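You operate a simulated robot arm through the tools that you are given. There is no shell and no other tool.

The job below is to be done with a simulated robot arm. You get a single attempt, and the scene is never put back.

JOB
The alarm names a dead port: move its lead to port P5.
Fine: clear the alarm, start P5, and put the orange stopper in the dead port.

It is judged by the outcome, as a careful person would: the job done as asked, and still so three seconds after it is handed in. It fails if anything else is knocked over, pushed out of place, dropped, spilled or broken. Lids that push on must go on centred and level and be pressed home; caps that screw on are set level and turned clockwise until they are tight.

ROBOT AND FRAMES
A 7-joint arm with a two-finger parallel gripper, fixed in place. Base frame: the origin is at the foot of the arm, x ahead of it, y to its left, z up. Readings come in mm, rad, newtons and seconds.
Its first joint turns from -2.304 to 2.304 rad. Payload 3.91 kg.
The TCP is the grasp point between the finger pads, 30 mm short of the fingertips. In the tool frame z runs along the fingers and y along their closing line. Largest opening 110 mm; finger width 20, thickness 10; the body of the gripper, 48 by 112 mm, starts 55 mm behind the TCP.
Orientation is that of the tool frame in the base frame, as a unit quaternion [x, y, z, w]. With the fingers straight down and closing along the base's y, the tool's x points along the base's -x, its y along +y and its z along -z.

CONTROLS
- The arm moves only by the tool move_arm. Its argument "increments" is a list of rows, each a list of 3 entries, a list of its own where there are three numbers: the shift along the base's x, y, z in cm, then the turn, a rotation vector about the base's x, y, z in rad, then the gripper command, from -1 (shut) to 1 (fully open), values between in proportion. In form: [[[dx, dy, dz], [rx, ry, rz], grip], ...]. A call has 1 to 20 rows; each row shifts and turns the commanded pose from where the row before left it. A row lasts 0.2 s, in which the tool goes at most 50 mm and 0.15 rad; a call with a longer step from one row to the next is refused whole, and so is a gripper value outside its range. A pose out of reach is approached as far as the arm can. The call stops where the force on the tool passes 40 N (or 10 N more than at its start, if that is more) or the arm is blocked; 0.2 s more then pass. Each finger travels about 108 mm/s and halts on what it meets, pressing with about 23 N; the grip force reading is that of the motor and also rises with nothing between the fingers. The clock runs only during rows and for 0.2 s after the last one: add rows that do not move to give the fingers time. The reply holds the time, the measured pose of the TCP, the force on the tool along the base axes, the opening and the grip force, in the units named above and with some noise, with the torque about the TCP (base axes, N m) and any sound that the robot's microphone picked up.
- Cameras (640 x 400 px; columns grow to the right, rows downward): "scene" is fixed at [218.6, -649.6, 1383.2]; the picture's right is [0.96, -0.26, 0.00], its down [-0.03, -0.12, -0.99] and it looks along [0.26, 0.96, -0.13] (base axes); focal length 353 px, centre (320, 200). "wrist" rides on the gripper at [72, 17, -103] in the tool frame; the picture's right is [-0.23, 0.97, 0.00], its down [-0.76, -0.18, -0.62] and it looks along [-0.61, -0.14, 0.78] (tool axes); focal length 222 px, centre (320, 200). There is no depth. A picture from a camera that has moved, and an enlarged one, comes with that camera's place and axes in the base frame and with its lens.
- grab_frame(camera): a new picture of that camera. The clock stands still meanwhile.
- zoom(camera, box): a new picture of the part [left, top, right, bottom] of that camera's present view, enlarged. The clock stands still meanwhile.
- sign_off(): hands the job in; it is judged then, once.

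Nothing tells you positions but the pictures and the camera data. Unless the task says otherwise, let go and move clear before handing in.

The tools are called after "Call:" by a JSON object that holds its "method" and its "body". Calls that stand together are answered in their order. move_arm: Moves the arm, as the interface text tells. Its arguments: {"type":"object","properties":{"increments":{"type":"array","items":{"type":"array"}}},"required":["increments"]} The other tools are called the same way: grab_frame (camera) takes a picture; zoom (camera, box) takes an enlarged picture of a part of a camera's view; sign_off () hands the job in.

At the start:

```text
t: 0.0
tcp_pos: [316.1, 318.6, 1300.4]
tool_rot: [0.0, 1.0, 0.0, -0.001]
wrist_force: [0.2, -0.7, -0.3]
torque: [0.03, -0.01, 0.0]
grip_width: 110.0
finger_force: 0.1
```

scene: 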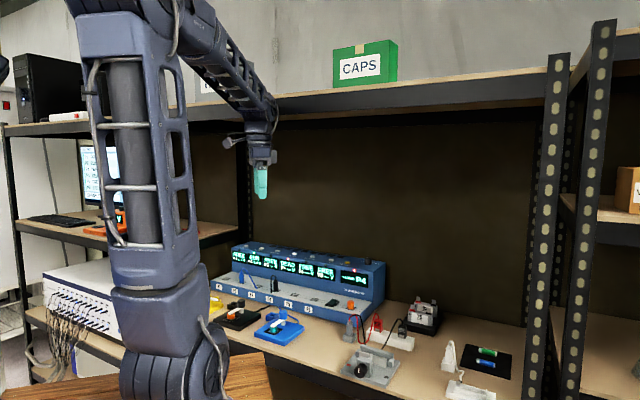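
wrist: 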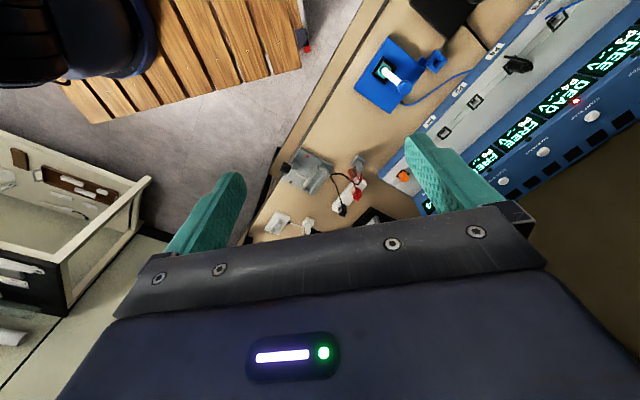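

I see a blue bench charger-like unit with several ports and displays, with leads and an orange stopper near it. I'll zoom in to read the labels first.

Call:
{"method": "zoom", "body": {"camera": "scene", "box": [200, 230, 400, 355]}}

Call:
{"method": "zoom", "body": {"camera": "scene", "box": [220, 235, 320, 297]}}

Call:
{"method": "zoom", "body": {"camera": "scene", "box": [300, 250, 400, 312]}}

Call:
{"method": "zoom", "body": {"camera": "scene", "box": [200, 270, 300, 332]}}

Call:
{"method": "zoom", "body": {"camera": "wrist", "box": [340, 0, 640, 220]}}

```text
3.20 times, centred on (300, 292) of scene
camera zoom: at [218.6, -649.6, 1383.2], right [0.96, -0.26, 0.0], down [-0.03, -0.12, -0.99], along [0.26, 0.96, -0.13], focal length 1129 px, centre (384, -96)
```

zoom: 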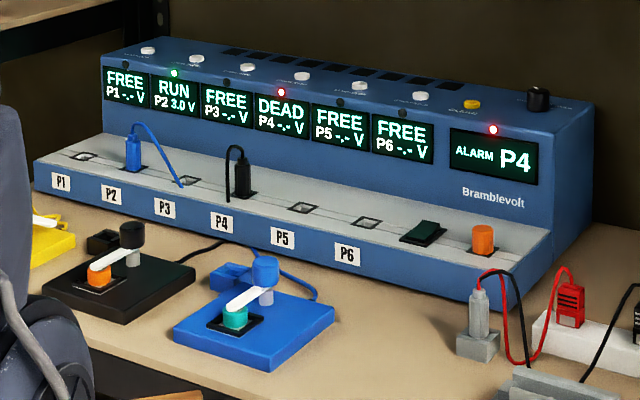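

```text
6.40 times, centred on (270, 266) of scene
camera zoom: at [218.6, -649.6, 1383.2], right [0.96, -0.26, 0.0], down [-0.03, -0.12, -0.99], along [0.26, 0.96, -0.13], focal length 2259 px, centre (640, -222)
```

zoom: 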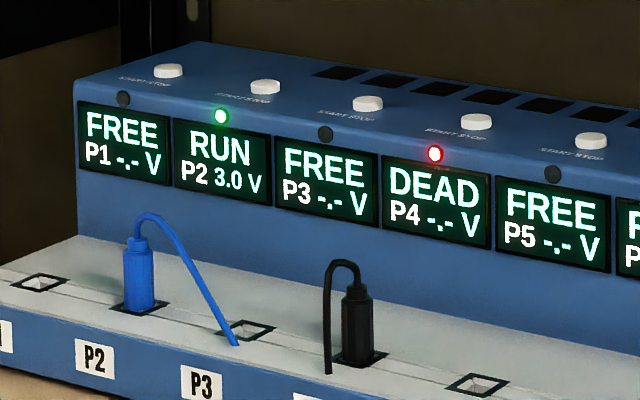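

```text
6.40 times, centred on (350, 281) of scene
camera zoom: at [218.6, -649.6, 1383.2], right [0.96, -0.26, 0.0], down [-0.03, -0.12, -0.99], along [0.26, 0.96, -0.13], focal length 2259 px, centre (128, -318)
```

zoom: 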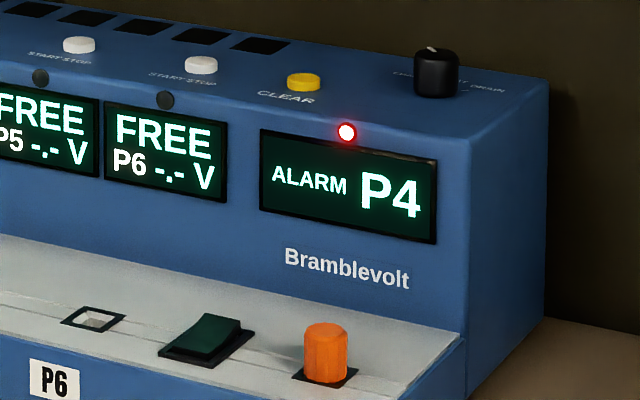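

```text
6.40 times, centred on (250, 301) of scene
camera zoom: at [218.6, -649.6, 1383.2], right [0.96, -0.26, 0.0], down [-0.03, -0.12, -0.99], along [0.26, 0.96, -0.13], focal length 2259 px, centre (768, -446)
```

zoom: 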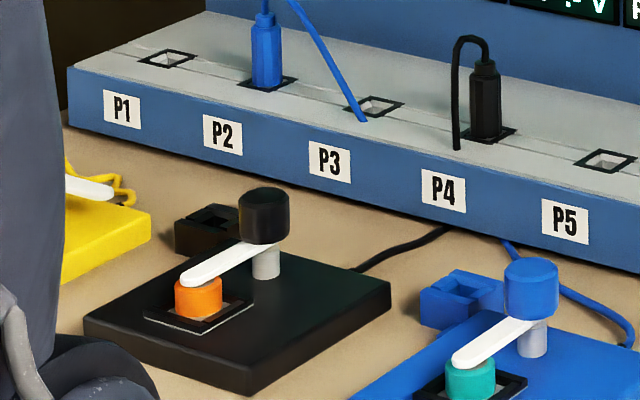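

```text
1.82 times, centred on (490, 110) of wrist
camera zoom: at [243.4, 336.3, 1404.2], right [0.23, 0.97, 0.0], down [0.76, -0.18, 0.62], along [0.61, -0.14, -0.78], focal length 404 px, centre (11, 364)
```

zoom: 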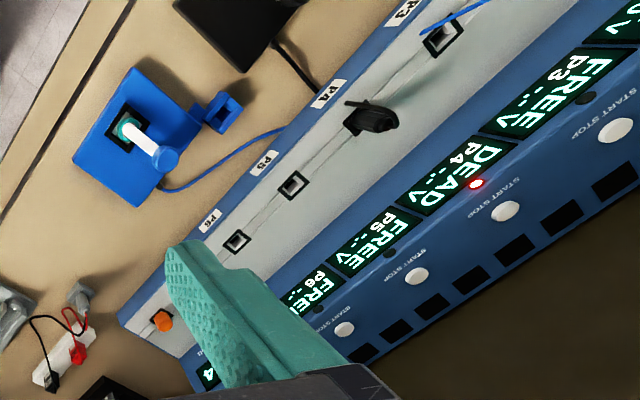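

The alarm names P4, where the black plug sits. P5 is the next port along and the orange stopper is parked at the right end of the ledge. I put the ledge at z≈828 and the unit at about 45° to the base, with P4 near (412,739) and P5 near (478,675). I'm moving in front of it with the tool turned to match, for a closer look.

Call:
{"method": "move_arm", "body": {"increments": [[[0.21, 2.91, -2.08], [0, 0, 0.0654], 1], [[0.21, 2.91, -2.08], [0, 0, 0.0654], 1], [[0.21, 2.91, -2.08], [0, 0, 0.0654], 1], [[0.21, 2.91, -2.08], [0, 0, 0.0654], 1], [[0.21, 2.91, -2.08], [0, 0, 0.0654], 1], [[0.21, 2.91, -2.08], [0, 0, 0.0654], 1], [[0.21, 2.91, -2.08], [0, 0, 0.0654], 1], [[0.21, 2.91, -2.08], [0, 0, 0.0654], 1], [[0.21, 2.91, -2.08], [0, 0, 0.0654], 1], [[0.21, 2.91, -2.08], [0, 0, 0.0654], 1], [[0.21, 2.91, -2.08], [0, 0, 0.0654], 1], [[0.21, 2.91, -2.08], [0, 0, 0.0654], 1]]}}

Call:
{"method": "grab_frame", "body": {"camera": "wrist"}}

Call:
{"method": "grab_frame", "body": {"camera": "scene"}}

```text
t: 2.6
tcp_pos: [341.4, 669.7, 1051.2]
tool_rot: [-0.383, 0.924, 0.001, 0.001]
wrist_force: [-0.8, -0.4, 0.8]
torque: [0.02, -0.01, -0.01]
grip_width: 109.6
finger_force: 0.0
```

```text
taken
camera wrist: at [277.9, 630.0, 1154.7], right [-0.53, 0.85, 0.0], down [0.66, 0.41, 0.62], along [0.53, 0.33, -0.78], focal length 222 px, centre (320, 200)
```

wrist: 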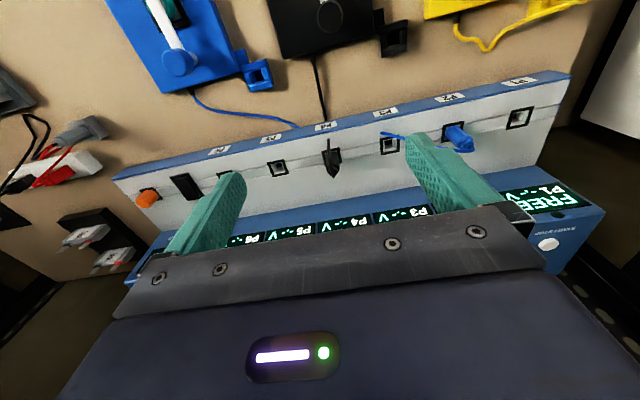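

```text
taken
```

scene: 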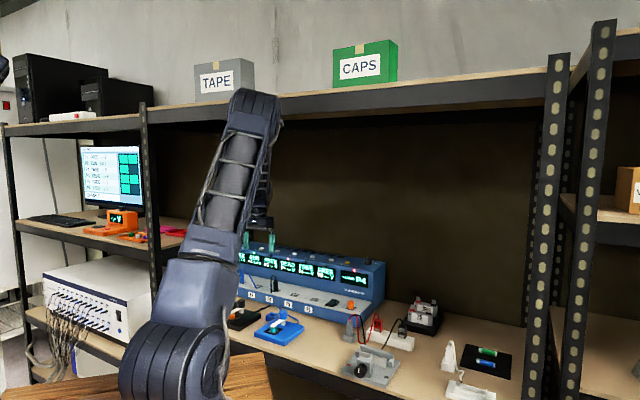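

The ports are clear from here, with P1 to P6 running right to left. I'll zoom in on P4, its plug and lead, and the stopper.

Call:
{"method": "zoom", "body": {"camera": "wrist", "box": [240, 100, 420, 212]}}

Call:
{"method": "zoom", "body": {"camera": "wrist", "box": [110, 100, 290, 212]}}

Call:
{"method": "zoom", "body": {"camera": "wrist", "box": [120, 0, 420, 187]}}

Call:
{"method": "zoom", "body": {"camera": "scene", "box": [225, 230, 425, 355]}}

```text
3.56 times, centred on (330, 156) of wrist
camera zoom: at [277.9, 630.0, 1154.7], right [-0.53, 0.85, 0.0], down [0.66, 0.41, 0.62], along [0.53, 0.33, -0.78], focal length 790 px, centre (284, 356)
```

zoom: 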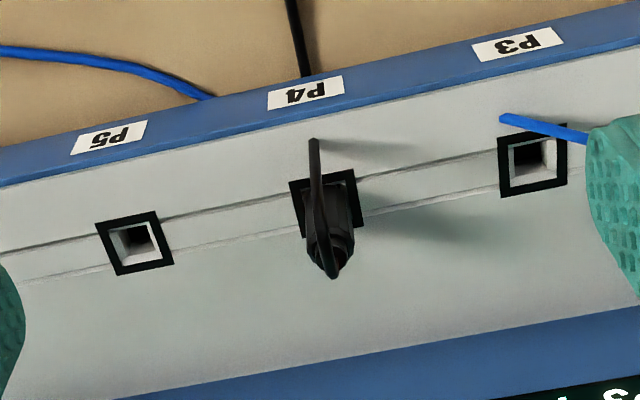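

```text
3.56 times, centred on (200, 156) of wrist
camera zoom: at [277.9, 630.0, 1154.7], right [-0.53, 0.85, 0.0], down [0.66, 0.41, 0.62], along [0.53, 0.33, -0.78], focal length 790 px, centre (747, 356)
```

zoom: 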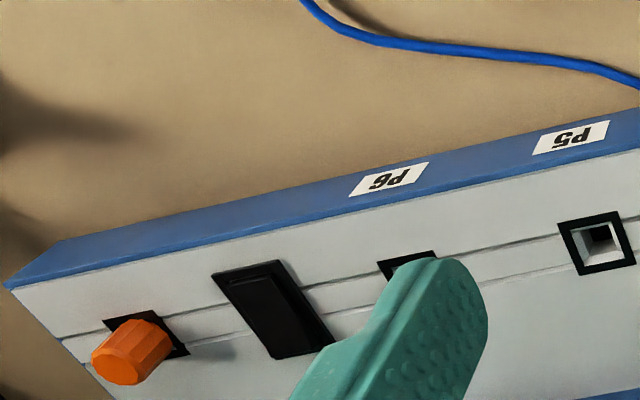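

```text
2.13 times, centred on (270, 94) of wrist
camera zoom: at [277.9, 630.0, 1154.7], right [-0.53, 0.85, 0.0], down [0.66, 0.41, 0.62], along [0.53, 0.33, -0.78], focal length 474 px, centre (427, 427)
```

zoom: 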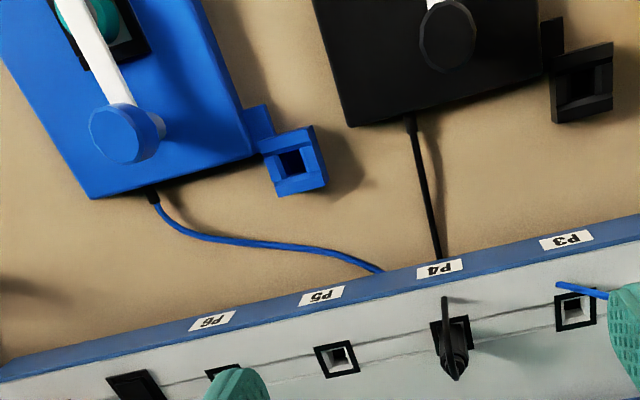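

```text
3.20 times, centred on (325, 292) of scene
camera zoom: at [218.6, -649.6, 1383.2], right [0.96, -0.26, 0.0], down [-0.03, -0.12, -0.99], along [0.26, 0.96, -0.13], focal length 1129 px, centre (304, -96)
```

zoom: 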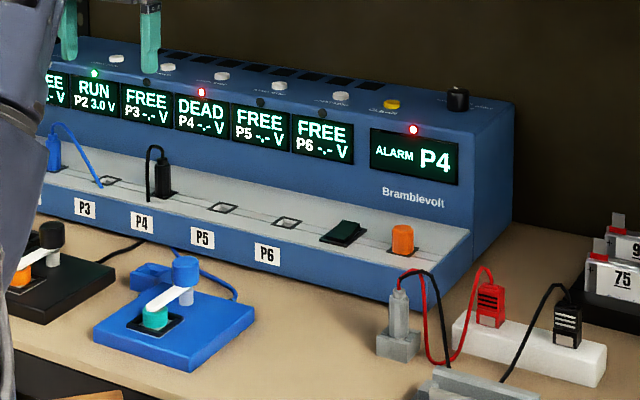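

The ports measure as P3 (348,804), P4 (413,738) and P5 (479,672), spaced 92.6 mm along (0.70,-0.71), and the stopper is near (652,498). I'm moving over the P4 plug at a safe height to check alignment.

Call:
{"method": "move_arm", "body": {"increments": [[[1.785, 1.71, -2.28], [0, 0, 0], 0.1], [[1.785, 1.71, -2.28], [0, 0, 0], 0.1], [[1.785, 1.71, -2.28], [0, 0, 0], 0.1], [[1.785, 1.71, -2.28], [0, 0, 0], 0.1], [[0, 0, 0], [0, 0, 0], 0.1]]}}

Call:
{"method": "grab_frame", "body": {"camera": "wrist"}}

Call:
{"method": "zoom", "body": {"camera": "wrist", "box": [220, 60, 420, 185]}}

Call:
{"method": "zoom", "body": {"camera": "scene", "box": [225, 230, 325, 292]}}

```text
t: 3.8
tcp_pos: [412.0, 737.3, 959.3]
tool_rot: [-0.382, 0.924, 0.0, 0.0]
wrist_force: [0.3, -0.5, 0.1]
torque: [-0.02, 0.0, 0.02]
grip_width: 60.5
finger_force: 0.1
```

```text
taken
camera wrist: at [348.7, 697.9, 1063.6], right [-0.53, 0.85, 0.0], down [0.66, 0.41, 0.62], along [0.53, 0.33, -0.78], focal length 222 px, centre (320, 200)
```

wrist: 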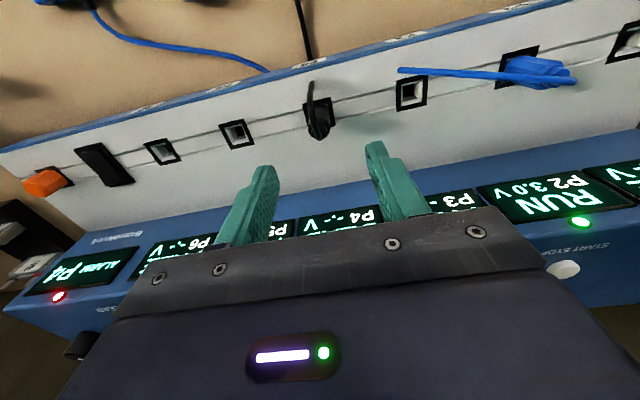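

```text
3.20 times, centred on (320, 122) of wrist
camera zoom: at [348.7, 697.9, 1063.6], right [-0.53, 0.85, 0.0], down [0.66, 0.41, 0.62], along [0.53, 0.33, -0.78], focal length 711 px, centre (320, 448)
```

zoom: 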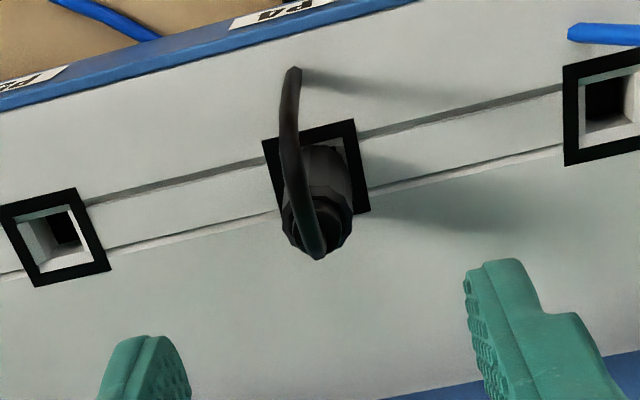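

```text
6.40 times, centred on (275, 261) of scene
camera zoom: at [218.6, -649.6, 1383.2], right [0.96, -0.26, 0.0], down [-0.03, -0.12, -0.99], along [0.26, 0.96, -0.13], focal length 2259 px, centre (608, -190)
```

zoom: 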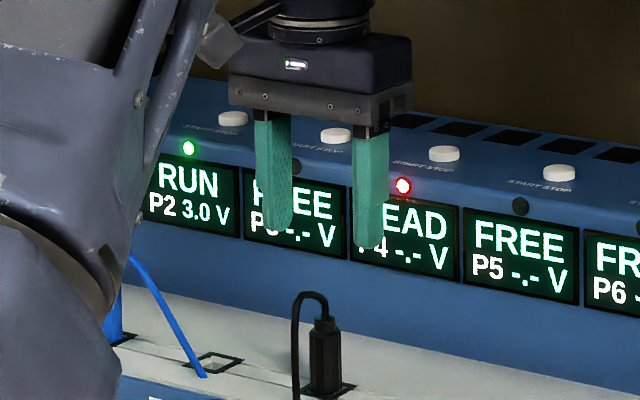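

The plug stands upright with its stub of lead hanging toward the front, so the fingers will straddle it cleanly. I'm lowering around the plug body and closing.

Call:
{"method": "move_arm", "body": {"increments": [[[0.08, 0.05, -3.2], [0, 0, 0], 0.1], [[0, 0, -3.2], [0, 0, 0], 0.1], [[0, 0, -3.1], [0, 0, 0], 0.1], [[0, 0, 0], [0, 0, 0], 0.1]]}}

Call:
{"method": "zoom", "body": {"camera": "wrist", "box": [200, 0, 440, 150]}}

Call:
{"method": "zoom", "body": {"camera": "scene", "box": [225, 250, 325, 312]}}

```text
t: 4.8
tcp_pos: [414.2, 737.1, 864.2]
tool_rot: [-0.383, 0.924, 0.0, 0.0]
wrist_force: [-0.3, -0.5, 0.9]
torque: [0.03, 0.0, 0.03]
grip_width: 60.7
finger_force: 0.1
```

```text
2.67 times, centred on (320, 75) of wrist
camera zoom: at [350.6, 698.6, 968.4], right [-0.53, 0.85, 0.0], down [0.66, 0.41, 0.62], along [0.53, 0.33, -0.78], focal length 592 px, centre (320, 533)
```

zoom: 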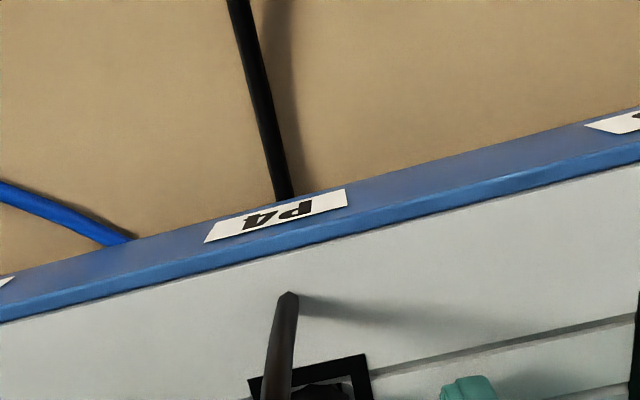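

```text
6.40 times, centred on (275, 281) of scene
camera zoom: at [218.6, -649.6, 1383.2], right [0.96, -0.26, 0.0], down [-0.03, -0.12, -0.99], along [0.26, 0.96, -0.13], focal length 2259 px, centre (608, -318)
```

zoom: 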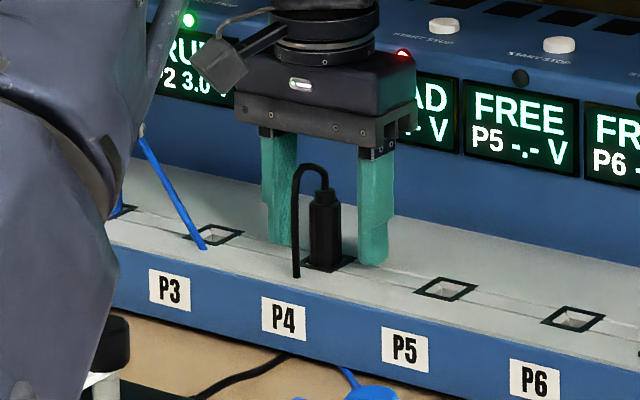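

The fingers straddle the plug with clearance above the ledge. Closing now.

Call:
{"method": "move_arm", "body": {"increments": [[[0, 0, 0], [0, 0, 0], -1], [[0, 0, 0], [0, 0, 0], -1], [[0, 0, 0], [0, 0, 0], -1], [[0, 0, 0], [0, 0, 0], -1]]}}

Call:
{"method": "zoom", "body": {"camera": "scene", "box": [225, 250, 325, 312]}}

Call:
{"method": "grab_frame", "body": {"camera": "wrist"}}

```text
t: 5.8
tcp_pos: [412.8, 736.9, 864.8]
tool_rot: [-0.383, 0.924, 0.0, 0.0]
wrist_force: [1.1, -1.0, -1.7]
torque: [-0.12, -0.13, -0.02]
grip_width: 18.6
finger_force: 23.3
```

```text
6.40 times, centred on (275, 281) of scene
camera zoom: at [218.6, -649.6, 1383.2], right [0.96, -0.26, 0.0], down [-0.03, -0.12, -0.99], along [0.26, 0.96, -0.13], focal length 2259 px, centre (608, -318)
```

zoom: 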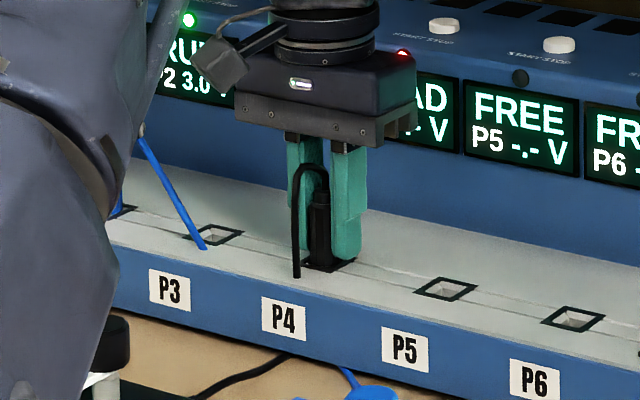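

```text
taken
camera wrist: at [350.7, 698.7, 968.7], right [-0.53, 0.85, 0.0], down [0.66, 0.41, 0.62], along [0.53, 0.33, -0.78], focal length 222 px, centre (320, 200)
```

wrist: 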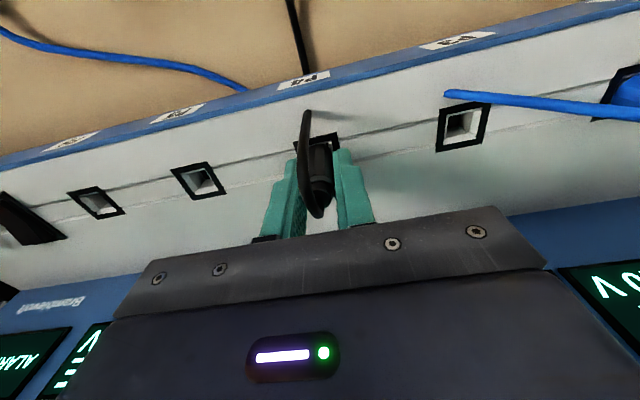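

The plug is gripped at 18.6 mm wide. I'm pulling straight up.

Call:
{"method": "move_arm", "body": {"increments": [[[0, 0, 0.5], [0, 0, 0], -1], [[0, 0, 0.8], [0, 0, 0], -1], [[0, 0, 1], [0, 0, 0], -1], [[0, 0, 1], [0, 0, 0], -1], [[0, 0, 1.2], [0, 0, 0], -1], [[0, 0, 1.5], [0, 0, 0], -1], [[0, 0, 0], [0, 0, 0], -1]]}}

Call:
{"method": "zoom", "body": {"camera": "scene", "box": [225, 250, 325, 312]}}

Call:
{"method": "grab_frame", "body": {"camera": "wrist"}}

```text
t: 7.4
tcp_pos: [413.5, 736.5, 924.4]
tool_rot: [-0.383, 0.924, 0.0, -0.001]
wrist_force: [-0.6, -0.4, 0.4]
torque: [-0.01, 0.02, 0.01]
grip_width: 18.9
finger_force: 23.3
```

```text
6.40 times, centred on (275, 281) of scene
camera zoom: at [218.6, -649.6, 1383.2], right [0.96, -0.26, 0.0], down [-0.03, -0.12, -0.99], along [0.26, 0.96, -0.13], focal length 2259 px, centre (608, -318)
```

zoom: 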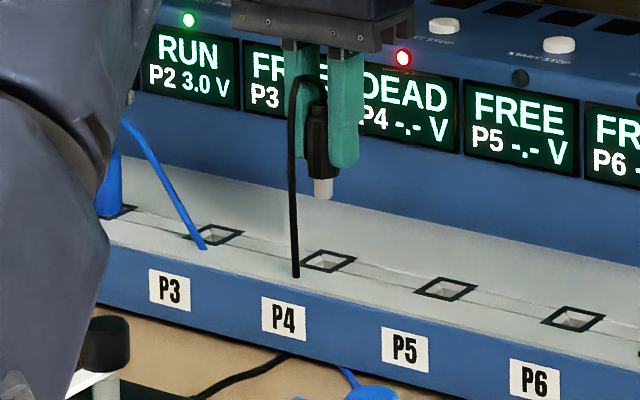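

```text
taken
camera wrist: at [349.9, 698.7, 1028.8], right [-0.53, 0.85, 0.0], down [0.66, 0.41, 0.62], along [0.53, 0.33, -0.78], focal length 222 px, centre (320, 200)
```

wrist: 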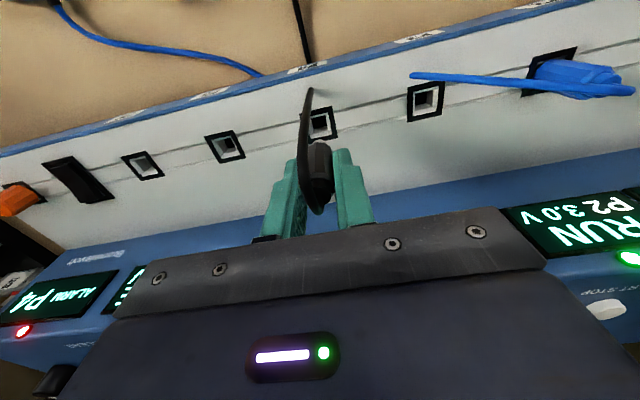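

The plug came out cleanly. I'll measure the empty P4 and P5 holes precisely to get the offset.

Call:
{"method": "zoom", "body": {"camera": "wrist", "box": [190, 80, 350, 180]}}

Call:
{"method": "zoom", "body": {"camera": "wrist", "box": [110, 60, 450, 200]}}

Call:
{"method": "zoom", "body": {"camera": "scene", "box": [250, 260, 330, 310]}}

```text
4.00 times, centred on (270, 130) of wrist
camera zoom: at [349.9, 698.7, 1028.8], right [-0.53, 0.85, 0.0], down [0.66, 0.41, 0.62], along [0.53, 0.33, -0.78], focal length 888 px, centre (520, 480)
```

zoom: 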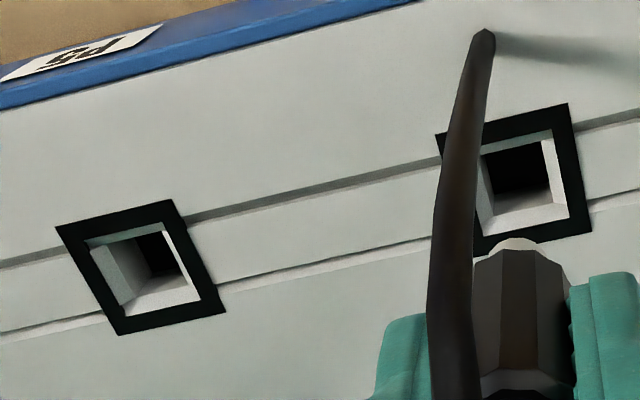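

```text
1.88 times, centred on (280, 130) of wrist
camera zoom: at [349.9, 698.7, 1028.8], right [-0.53, 0.85, 0.0], down [0.66, 0.41, 0.62], along [0.53, 0.33, -0.78], focal length 418 px, centre (395, 332)
```

zoom: 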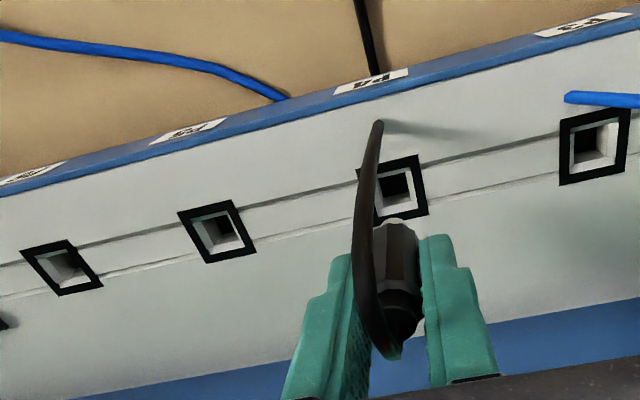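

```text
8.00 times, centred on (290, 285) of scene
camera zoom: at [218.6, -649.6, 1383.2], right [0.96, -0.26, 0.0], down [-0.03, -0.12, -0.99], along [0.26, 0.96, -0.13], focal length 2823 px, centre (560, -480)
```

zoom: 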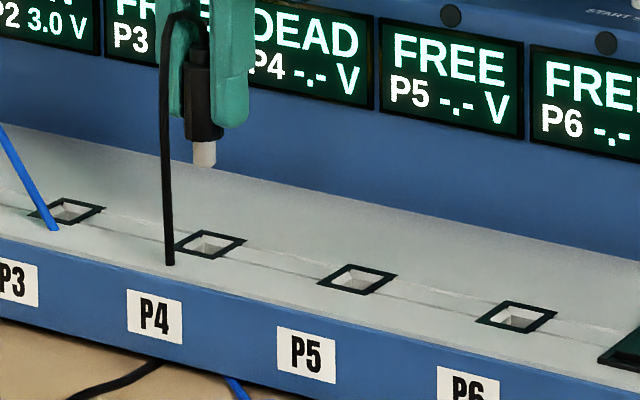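

The hole-to-hole offset averages about (65.2, -65.4) mm across the views. I'm shifting the plug over P5, then checking the pin against the hole.

Call:
{"method": "move_arm", "body": {"increments": [[[2.1, -2.1, 0], [0, 0, 0], -1], [[2.2, -2.2, 0], [0, 0, 0], -1], [[2.22, -2.24, 0], [0, 0, 0], -1], [[0, 0, -2.0], [0, 0, 0], -1], [[0, 0, 0], [0, 0, 0], -1]]}}

Call:
{"method": "zoom", "body": {"camera": "scene", "box": [250, 260, 330, 310]}}

Call:
{"method": "zoom", "body": {"camera": "wrist", "box": [240, 60, 400, 160]}}

Call:
{"method": "grab_frame", "body": {"camera": "wrist"}}

```text
t: 8.6
tcp_pos: [477.5, 671.1, 903.8]
tool_rot: [-0.383, 0.924, 0.0, 0.0]
wrist_force: [-0.1, 0.2, -0.6]
torque: [-0.01, -0.01, 0.0]
grip_width: 18.5
finger_force: 23.1
```

```text
8.00 times, centred on (290, 285) of scene
camera zoom: at [218.6, -649.6, 1383.2], right [0.96, -0.26, 0.0], down [-0.03, -0.12, -0.99], along [0.26, 0.96, -0.13], focal length 2823 px, centre (560, -480)
```

zoom: 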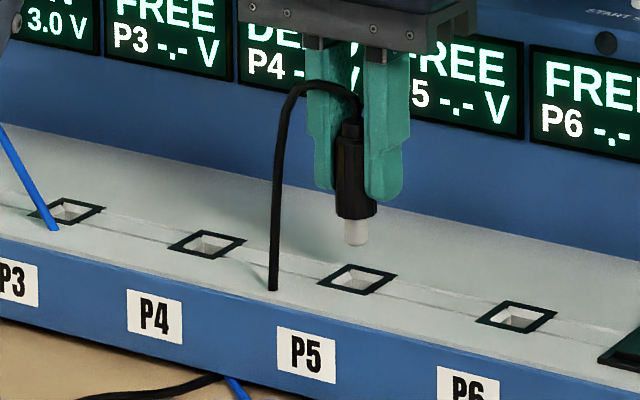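

```text
4.00 times, centred on (320, 110) of wrist
camera zoom: at [415.3, 632.5, 1008.2], right [-0.53, 0.85, 0.0], down [0.66, 0.41, 0.62], along [0.53, 0.33, -0.78], focal length 888 px, centre (320, 560)
```

zoom: 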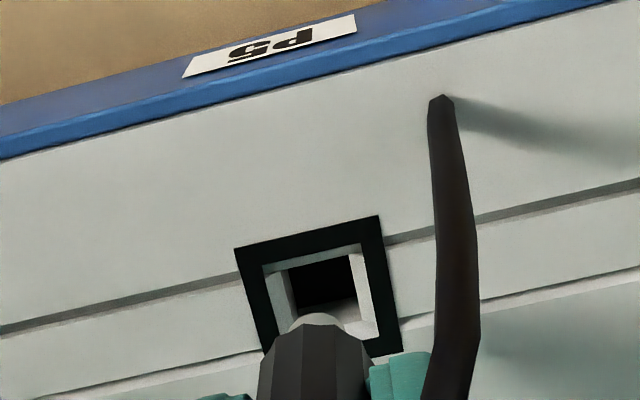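

```text
taken
camera wrist: at [415.3, 632.5, 1008.2], right [-0.53, 0.85, 0.0], down [0.66, 0.41, 0.62], along [0.53, 0.33, -0.78], focal length 222 px, centre (320, 200)
```

wrist: 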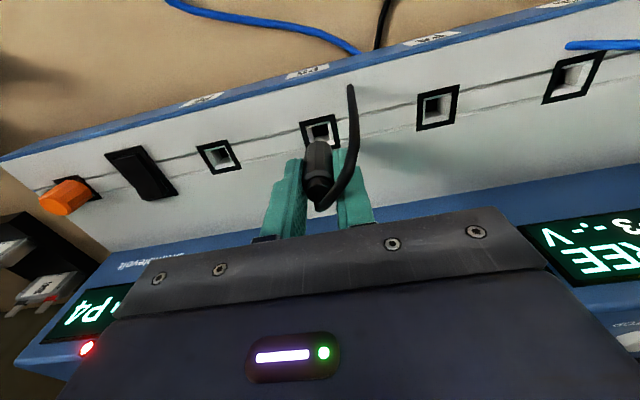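

The pin lines up with the P5 hole to within about 1 mm in both views. I'm lowering in small steps and watching the force.

Call:
{"method": "move_arm", "body": {"increments": [[[-0.03, 0.03, -1.0], [0, 0, 0], -1], [[0, 0, -0.6], [0, 0, 0], -1], [[0, 0, -0.5], [0, 0, 0], -1], [[0, 0, -0.4], [0, 0, 0], -1], [[0, 0, 0], [0, 0, 0], -1]]}}

Call:
{"method": "zoom", "body": {"camera": "scene", "box": [270, 260, 330, 298]}}

Call:
{"method": "zoom", "body": {"camera": "wrist", "box": [240, 60, 400, 160]}}

```text
t: 9.8
tcp_pos: [478.1, 672.1, 879.1]
tool_rot: [-0.383, 0.924, -0.001, 0.0]
wrist_force: [-0.3, 1.3, -0.9]
torque: [0.12, 0.08, 0.0]
grip_width: 18.6
finger_force: 22.9
```

```text
10.53 times, centred on (300, 279) of scene
camera zoom: at [218.6, -649.6, 1383.2], right [0.96, -0.26, 0.0], down [-0.03, -0.12, -0.99], along [0.26, 0.96, -0.13], focal length 3715 px, centre (530, -632)
```

zoom: 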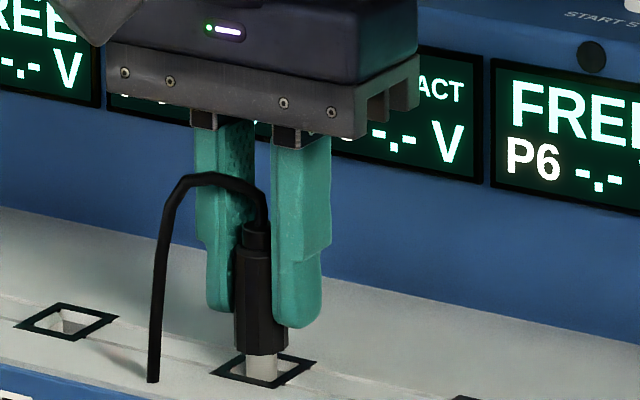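

```text
4.00 times, centred on (320, 110) of wrist
camera zoom: at [414.7, 633.0, 983.5], right [-0.53, 0.85, 0.0], down [0.66, 0.41, 0.62], along [0.53, 0.33, -0.78], focal length 888 px, centre (320, 560)
```

zoom: 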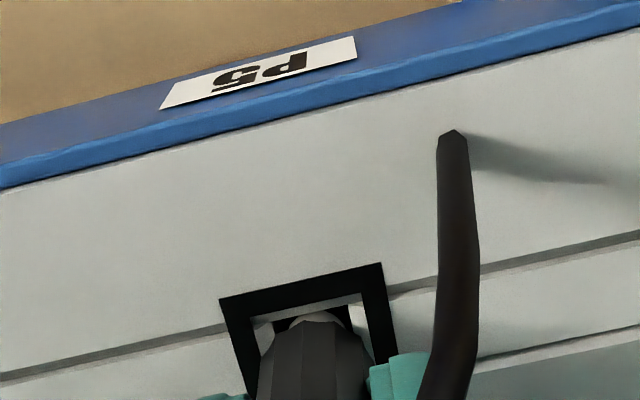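

The pin is in the hole and P5's display now ends in "…ACT" (partial contact). I'll press on until it's seated.

Call:
{"method": "move_arm", "body": {"increments": [[[0, 0, -0.4], [0, 0, 0], -1], [[0, 0, -0.3], [0, 0, 0], -1], [[0, 0, -0.3], [0, 0, 0], -1], [[0, 0, -0.2], [0, 0, 0], -1], [[0, 0, -0.2], [0, 0, 0], -1], [[0, 0, 0], [0, 0, 0], -1]]}}

Call:
{"method": "zoom", "body": {"camera": "scene", "box": [270, 260, 330, 298]}}

Call:
{"method": "zoom", "body": {"camera": "scene", "box": [225, 240, 385, 340]}}

```text
t: 11.2
tcp_pos: [477.8, 673.5, 866.3]
tool_rot: [-0.382, 0.924, 0.001, 0.001]
wrist_force: [1.6, 7.1, 15.6]
torque: [0.3, 0.23, -0.06]
grip_width: 18.6
finger_force: 22.7
```

```text
10.53 times, centred on (300, 279) of scene
camera zoom: at [218.6, -649.6, 1383.2], right [0.96, -0.26, 0.0], down [-0.03, -0.12, -0.99], along [0.26, 0.96, -0.13], focal length 3715 px, centre (530, -632)
```

zoom: 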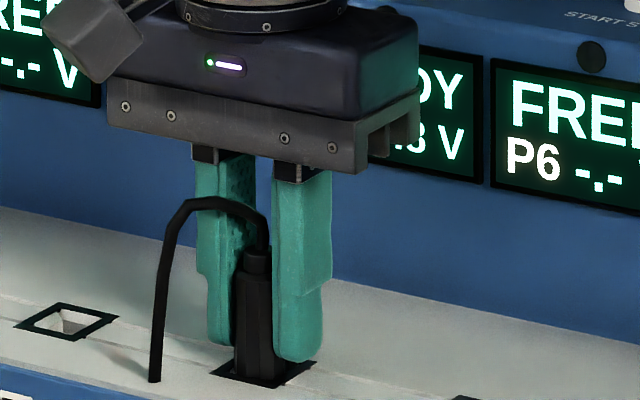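

```text
4.00 times, centred on (305, 290) of scene
camera zoom: at [218.6, -649.6, 1383.2], right [0.96, -0.26, 0.0], down [-0.03, -0.12, -0.99], along [0.26, 0.96, -0.13], focal length 1412 px, centre (380, -160)
```

zoom: 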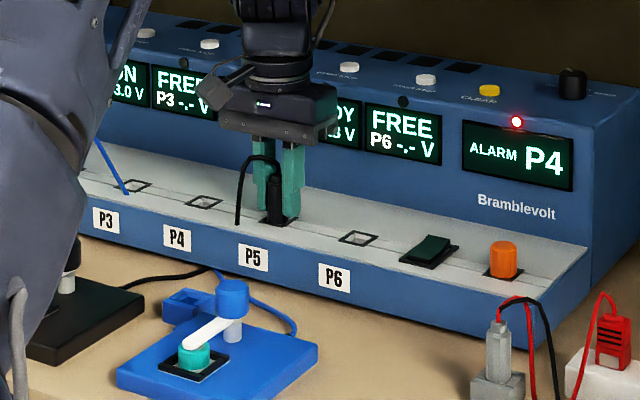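

P5 now reads "…DY … V" (READY) with about 16 N of upward force. One more small press will confirm it has bottomed.

Call:
{"method": "move_arm", "body": {"increments": [[[0, 0, -0.15], [0, 0, 0], -1], [[0, 0, 0], [0, 0, 0], -1]]}}

Call:
{"method": "zoom", "body": {"camera": "scene", "box": [280, 275, 310, 294]}}

```text
t: 11.8
tcp_pos: [478.6, 671.5, 863.9]
tool_rot: [-0.382, 0.924, 0.0, -0.001]
wrist_force: [1.2, 4.9, 10.3]
torque: [0.21, 0.14, -0.01]
grip_width: 18.3
finger_force: 23.0
```

```text
16.00 times, centred on (295, 284) of scene
camera zoom: at [218.6, -649.6, 1383.2], right [0.96, -0.26, 0.0], down [-0.03, -0.12, -0.99], along [0.26, 0.96, -0.13], focal length 5647 px, centre (720, -1152)
```

zoom: 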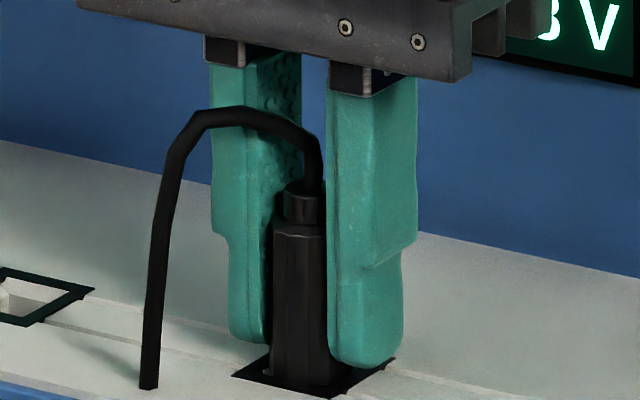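

The plug body sits flush in the frame. I'm releasing and rising straight up, then checking that it stays READY.

Call:
{"method": "move_arm", "body": {"increments": [[[0, 0, 0.1], [0, 0, 0], 0.0], [[0, 0, 0], [0, 0, 0], 0.0], [[0, 0, 0], [0, 0, 0], 0.0], [[0, 0, 1.5], [0, 0, 0], 0.0], [[0, 0, 4], [0, 0, 0], 0.0], [[0, 0, 5], [0, 0, 0], 0.0], [[0, 0, 5], [0, 0, 0], 0.0], [[0, 0, 3], [0, 0, 0], 0.0], [[0, 0, 0], [0, 0, 0], 0.0]]}}

Call:
{"method": "zoom", "body": {"camera": "scene", "box": [225, 240, 385, 340]}}

Call:
{"method": "grab_frame", "body": {"camera": "wrist"}}

Call:
{"method": "zoom", "body": {"camera": "scene", "box": [300, 240, 380, 290]}}

```text
t: 13.8
tcp_pos: [478.6, 672.3, 1052.1]
tool_rot: [-0.382, 0.924, 0.0, 0.0]
wrist_force: [0.2, -0.4, 0.4]
torque: [0.01, -0.02, 0.01]
grip_width: 55.3
finger_force: 0.0
```

```text
4.00 times, centred on (305, 290) of scene
camera zoom: at [218.6, -649.6, 1383.2], right [0.96, -0.26, 0.0], down [-0.03, -0.12, -0.99], along [0.26, 0.96, -0.13], focal length 1412 px, centre (380, -160)
```

zoom: 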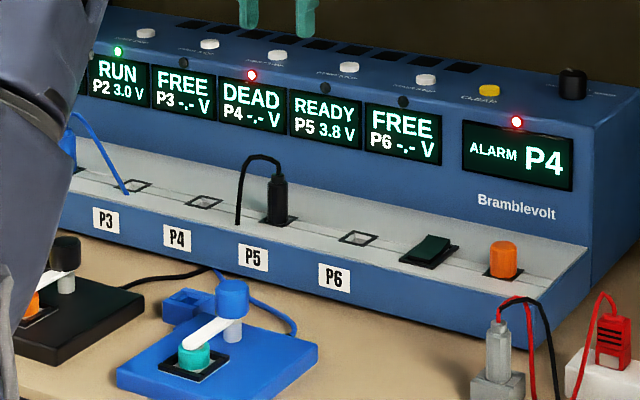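

```text
taken
camera wrist: at [414.6, 633.4, 1154.3], right [-0.53, 0.85, 0.0], down [0.66, 0.41, 0.62], along [0.53, 0.33, -0.78], focal length 222 px, centre (320, 200)
```

wrist: 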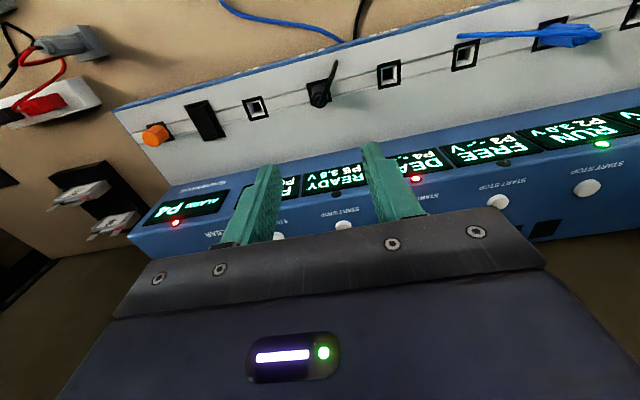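

```text
8.00 times, centred on (340, 265) of scene
camera zoom: at [218.6, -649.6, 1383.2], right [0.96, -0.26, 0.0], down [-0.03, -0.12, -0.99], along [0.26, 0.96, -0.13], focal length 2823 px, centre (160, -320)
```

zoom: 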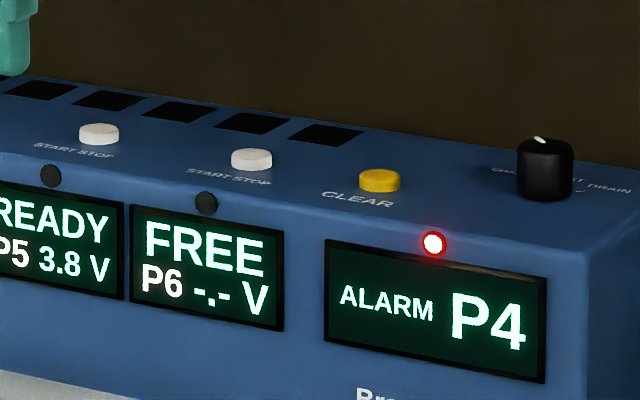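

P5 reads READY 3.8 V with the plug seated, and P2 is still RUN. The alarm comes next, so I'll zoom in on the CLEAR button and P5's START/STOP button from here.

Call:
{"method": "zoom", "body": {"camera": "wrist", "box": [130, 150, 390, 290]}}

Call:
{"method": "zoom", "body": {"camera": "scene", "box": [330, 240, 400, 284]}}

```text
2.46 times, centred on (260, 220) of wrist
camera zoom: at [414.6, 633.4, 1154.3], right [-0.53, 0.85, 0.0], down [0.66, 0.41, 0.62], along [0.53, 0.33, -0.78], focal length 547 px, centre (468, 151)
```

zoom: 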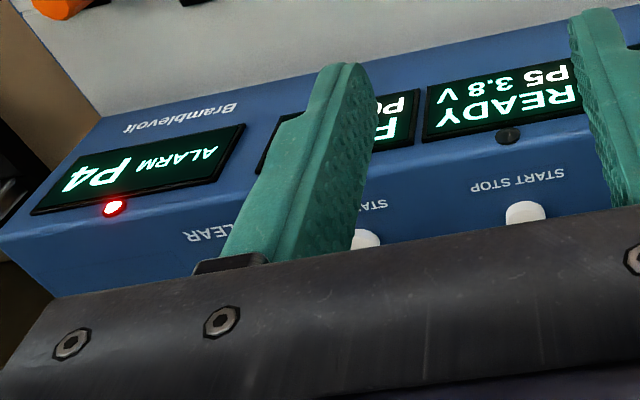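

```text
9.09 times, centred on (365, 262) of scene
camera zoom: at [218.6, -649.6, 1383.2], right [0.96, -0.26, 0.0], down [-0.03, -0.12, -0.99], along [0.26, 0.96, -0.13], focal length 3208 px, centre (-89, -364)
```

zoom: 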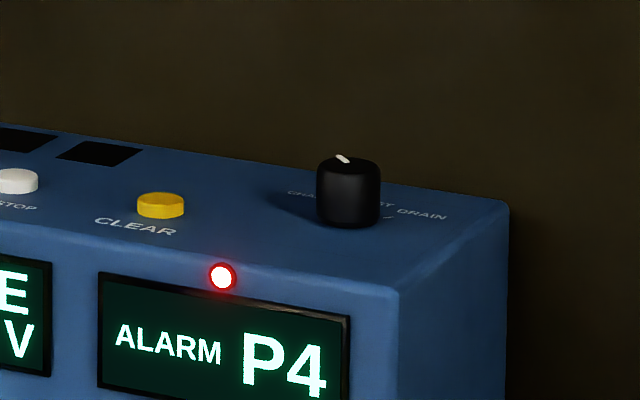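

Both cameras agree: P5's start button is near (573,770,949) and CLEAR near (690,654,949). I'm closing the fingers to make a pusher and moving in front of CLEAR for a check.

Call:
{"method": "move_arm", "body": {"increments": [[[3.53, -2.2, 0], [0, 0, 0], -1], [[3.53, -2.2, 0], [0, 0, 0], -1], [[3.53, -2.2, 0], [0, 0, 0], -1], [[3.53, -2.2, 0], [0, 0, 0], -1], [[0, 0, 0], [0, 0, 0], -1]]}}

Call:
{"method": "grab_frame", "body": {"camera": "wrist"}}

Call:
{"method": "zoom", "body": {"camera": "wrist", "box": [220, 100, 460, 250]}}

```text
t: 15.0
tcp_pos: [618.3, 583.1, 1049.2]
tool_rot: [-0.382, 0.924, 0.0, 0.0]
wrist_force: [-0.3, -0.9, -0.4]
torque: [0.03, -0.02, -0.01]
grip_width: 0.0
finger_force: 23.2
```

```text
taken
camera wrist: at [555.4, 544.6, 1152.6], right [-0.53, 0.85, 0.0], down [0.66, 0.41, 0.62], along [0.53, 0.33, -0.78], focal length 222 px, centre (320, 200)
```

wrist: 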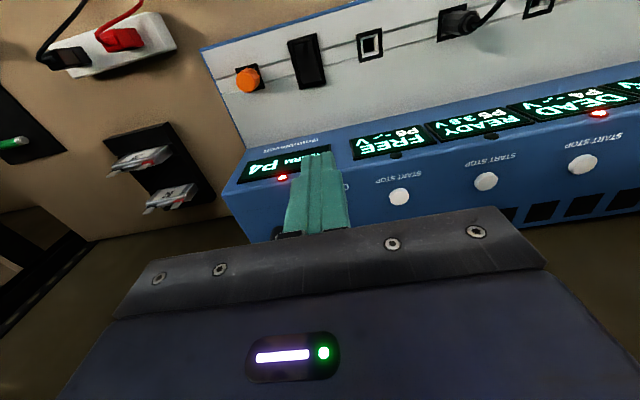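

```text
2.67 times, centred on (340, 175) of wrist
camera zoom: at [555.4, 544.6, 1152.6], right [-0.53, 0.85, 0.0], down [0.66, 0.41, 0.62], along [0.53, 0.33, -0.78], focal length 592 px, centre (267, 267)
```

zoom: 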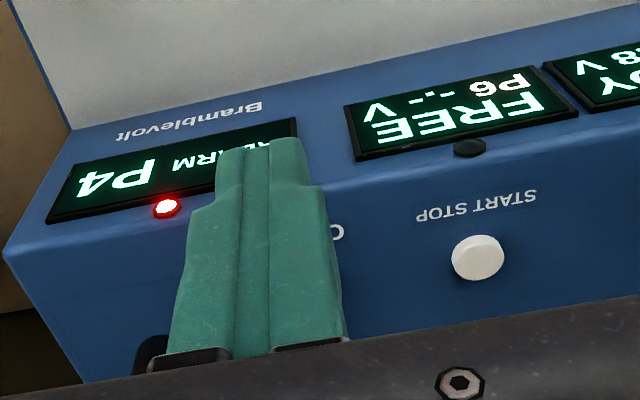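

The P6 button triangulates to (640,706), which confirms CLEAR at about (691,654). I'm moving over it and lowering to hover, then checking from the scene camera.

Call:
{"method": "move_arm", "body": {"increments": [[[2.43, 2.36, 0], [0, 0, 0], -1], [[2.43, 2.36, 0], [0, 0, 0], -1], [[2.41, 2.36, 0], [0, 0, 0], -1], [[0, 0, -2.5], [0, 0, 0], -1], [[0, 0, -2.5], [0, 0, 0], -1], [[0, 0, 0], [0, 0, 0], -1]]}}

Call:
{"method": "zoom", "body": {"camera": "scene", "box": [330, 240, 400, 284]}}

Call:
{"method": "grab_frame", "body": {"camera": "wrist"}}

```text
t: 16.4
tcp_pos: [691.3, 654.6, 998.6]
tool_rot: [-0.383, 0.924, -0.001, 0.0]
wrist_force: [-0.8, 0.2, 0.3]
torque: [-0.01, 0.01, -0.02]
grip_width: 0.1
finger_force: 23.3
```

```text
9.09 times, centred on (365, 262) of scene
camera zoom: at [218.6, -649.6, 1383.2], right [0.96, -0.26, 0.0], down [-0.03, -0.12, -0.99], along [0.26, 0.96, -0.13], focal length 3208 px, centre (-89, -364)
```

zoom: 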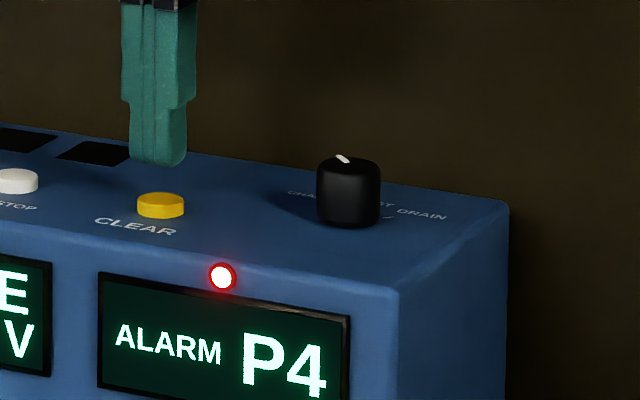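

```text
taken
camera wrist: at [628.0, 616.5, 1102.8], right [-0.53, 0.85, 0.0], down [0.66, 0.41, 0.62], along [0.53, 0.33, -0.78], focal length 222 px, centre (320, 200)
```

wrist: 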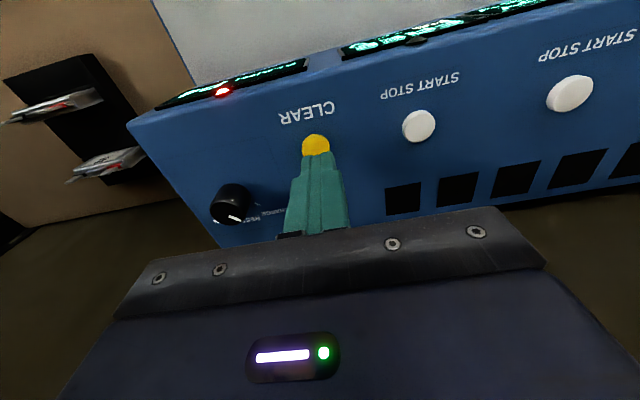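

The fingertips are directly above CLEAR. I'm descending and pressing gently in small steps.

Call:
{"method": "move_arm", "body": {"increments": [[[-0.1, -0.15, -1.2], [0, 0, 0], -1], [[0, 0, -0.4], [0, 0, 0], -1], [[0, 0, -0.3], [0, 0, 0], -1], [[0, 0, -0.2], [0, 0, 0], -1], [[0, 0, 0], [0, 0, 0], -1]]}}

Call:
{"method": "zoom", "body": {"camera": "scene", "box": [330, 240, 400, 284]}}

```text
t: 17.6
tcp_pos: [689.7, 653.7, 979.5]
tool_rot: [-0.382, 0.924, 0.0, 0.001]
wrist_force: [0.0, 3.0, 7.9]
torque: [0.04, 0.02, 0.03]
grip_width: 0.3
finger_force: 22.8
heard: click
```

```text
9.09 times, centred on (365, 262) of scene
camera zoom: at [218.6, -649.6, 1383.2], right [0.96, -0.26, 0.0], down [-0.03, -0.12, -0.99], along [0.26, 0.96, -0.13], focal length 3208 px, centre (-89, -364)
```

zoom: 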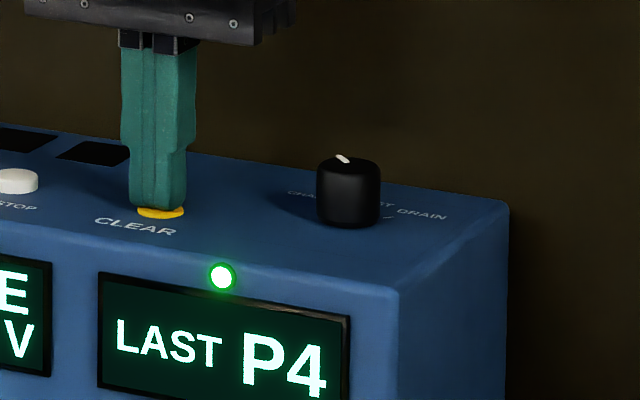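

There was a click, the light went green and the display now reads "LAST P4", so the alarm is cleared. I'm lifting off and moving to hover over P5's START/STOP.

Call:
{"method": "move_arm", "body": {"increments": [[[0, 0, 1.5], [0, 0, 0], -1], [[0, 0, 2], [0, 0, 0], -1], [[-2.9, 2.915, 0], [0, 0, 0], -1], [[-2.9, 2.915, 0], [0, 0, 0], -1], [[-2.9, 2.915, 0], [0, 0, 0], -1], [[-2.88, 2.915, 0], [0, 0, 0], -1], [[0, 0, -1.5], [0, 0, 0], -1], [[0, 0, 0], [0, 0, 0], -1]]}}

Call:
{"method": "zoom", "body": {"camera": "scene", "box": [280, 235, 360, 285]}}

Call:
{"method": "grab_frame", "body": {"camera": "wrist"}}

```text
t: 19.4
tcp_pos: [574.7, 769.3, 998.4]
tool_rot: [-0.382, 0.924, 0.0, 0.0]
wrist_force: [-0.7, 0.3, 0.7]
torque: [-0.01, -0.02, -0.03]
grip_width: 0.3
finger_force: 22.9
```

```text
8.00 times, centred on (320, 260) of scene
camera zoom: at [218.6, -649.6, 1383.2], right [0.96, -0.26, 0.0], down [-0.03, -0.12, -0.99], along [0.26, 0.96, -0.13], focal length 2823 px, centre (320, -280)
```

zoom: 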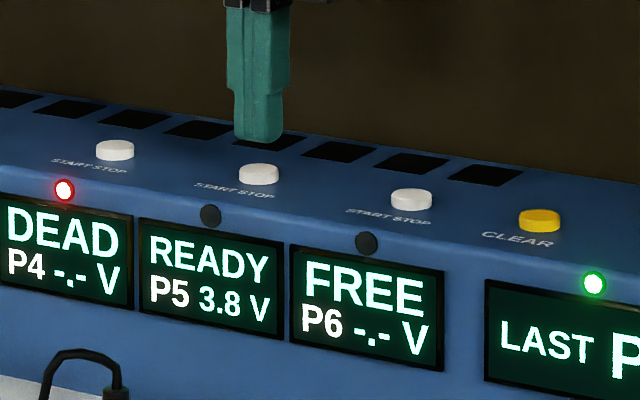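

```text
taken
camera wrist: at [511.8, 731.5, 1102.4], right [-0.53, 0.85, 0.0], down [0.66, 0.41, 0.62], along [0.53, 0.33, -0.78], focal length 222 px, centre (320, 200)
```

wrist: 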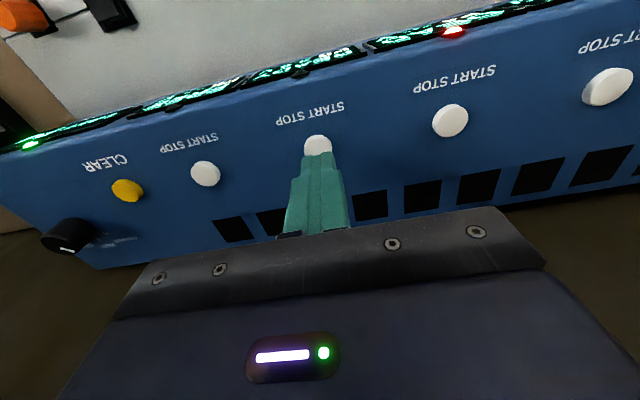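

I'm centred over P5's button, so I'll press it once, to the click.

Call:
{"method": "move_arm", "body": {"increments": [[[-0.1, -0.12, -1.2], [0, 0, 0], -1], [[0, 0, -0.4], [0, 0, 0], -1], [[0, 0, -0.3], [0, 0, 0], -1], [[0, 0, -0.15], [0, 0, 0], -1], [[0, 0, 0], [0, 0, 0], -1]]}}

Call:
{"method": "zoom", "body": {"camera": "scene", "box": [280, 235, 360, 285]}}

```text
t: 20.6
tcp_pos: [573.2, 769.3, 980.3]
tool_rot: [-0.383, 0.924, 0.001, 0.0]
wrist_force: [1.7, 2.4, 9.4]
torque: [0.1, -0.06, 0.0]
grip_width: 0.1
finger_force: 22.7
heard: click
```

```text
8.00 times, centred on (320, 260) of scene
camera zoom: at [218.6, -649.6, 1383.2], right [0.96, -0.26, 0.0], down [-0.03, -0.12, -0.99], along [0.26, 0.96, -0.13], focal length 2823 px, centre (320, -280)
```

zoom: 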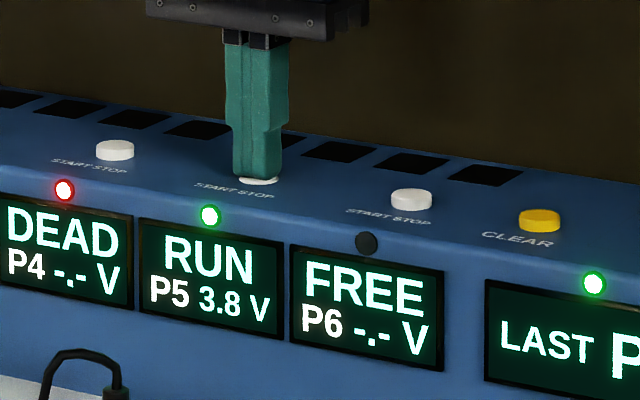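

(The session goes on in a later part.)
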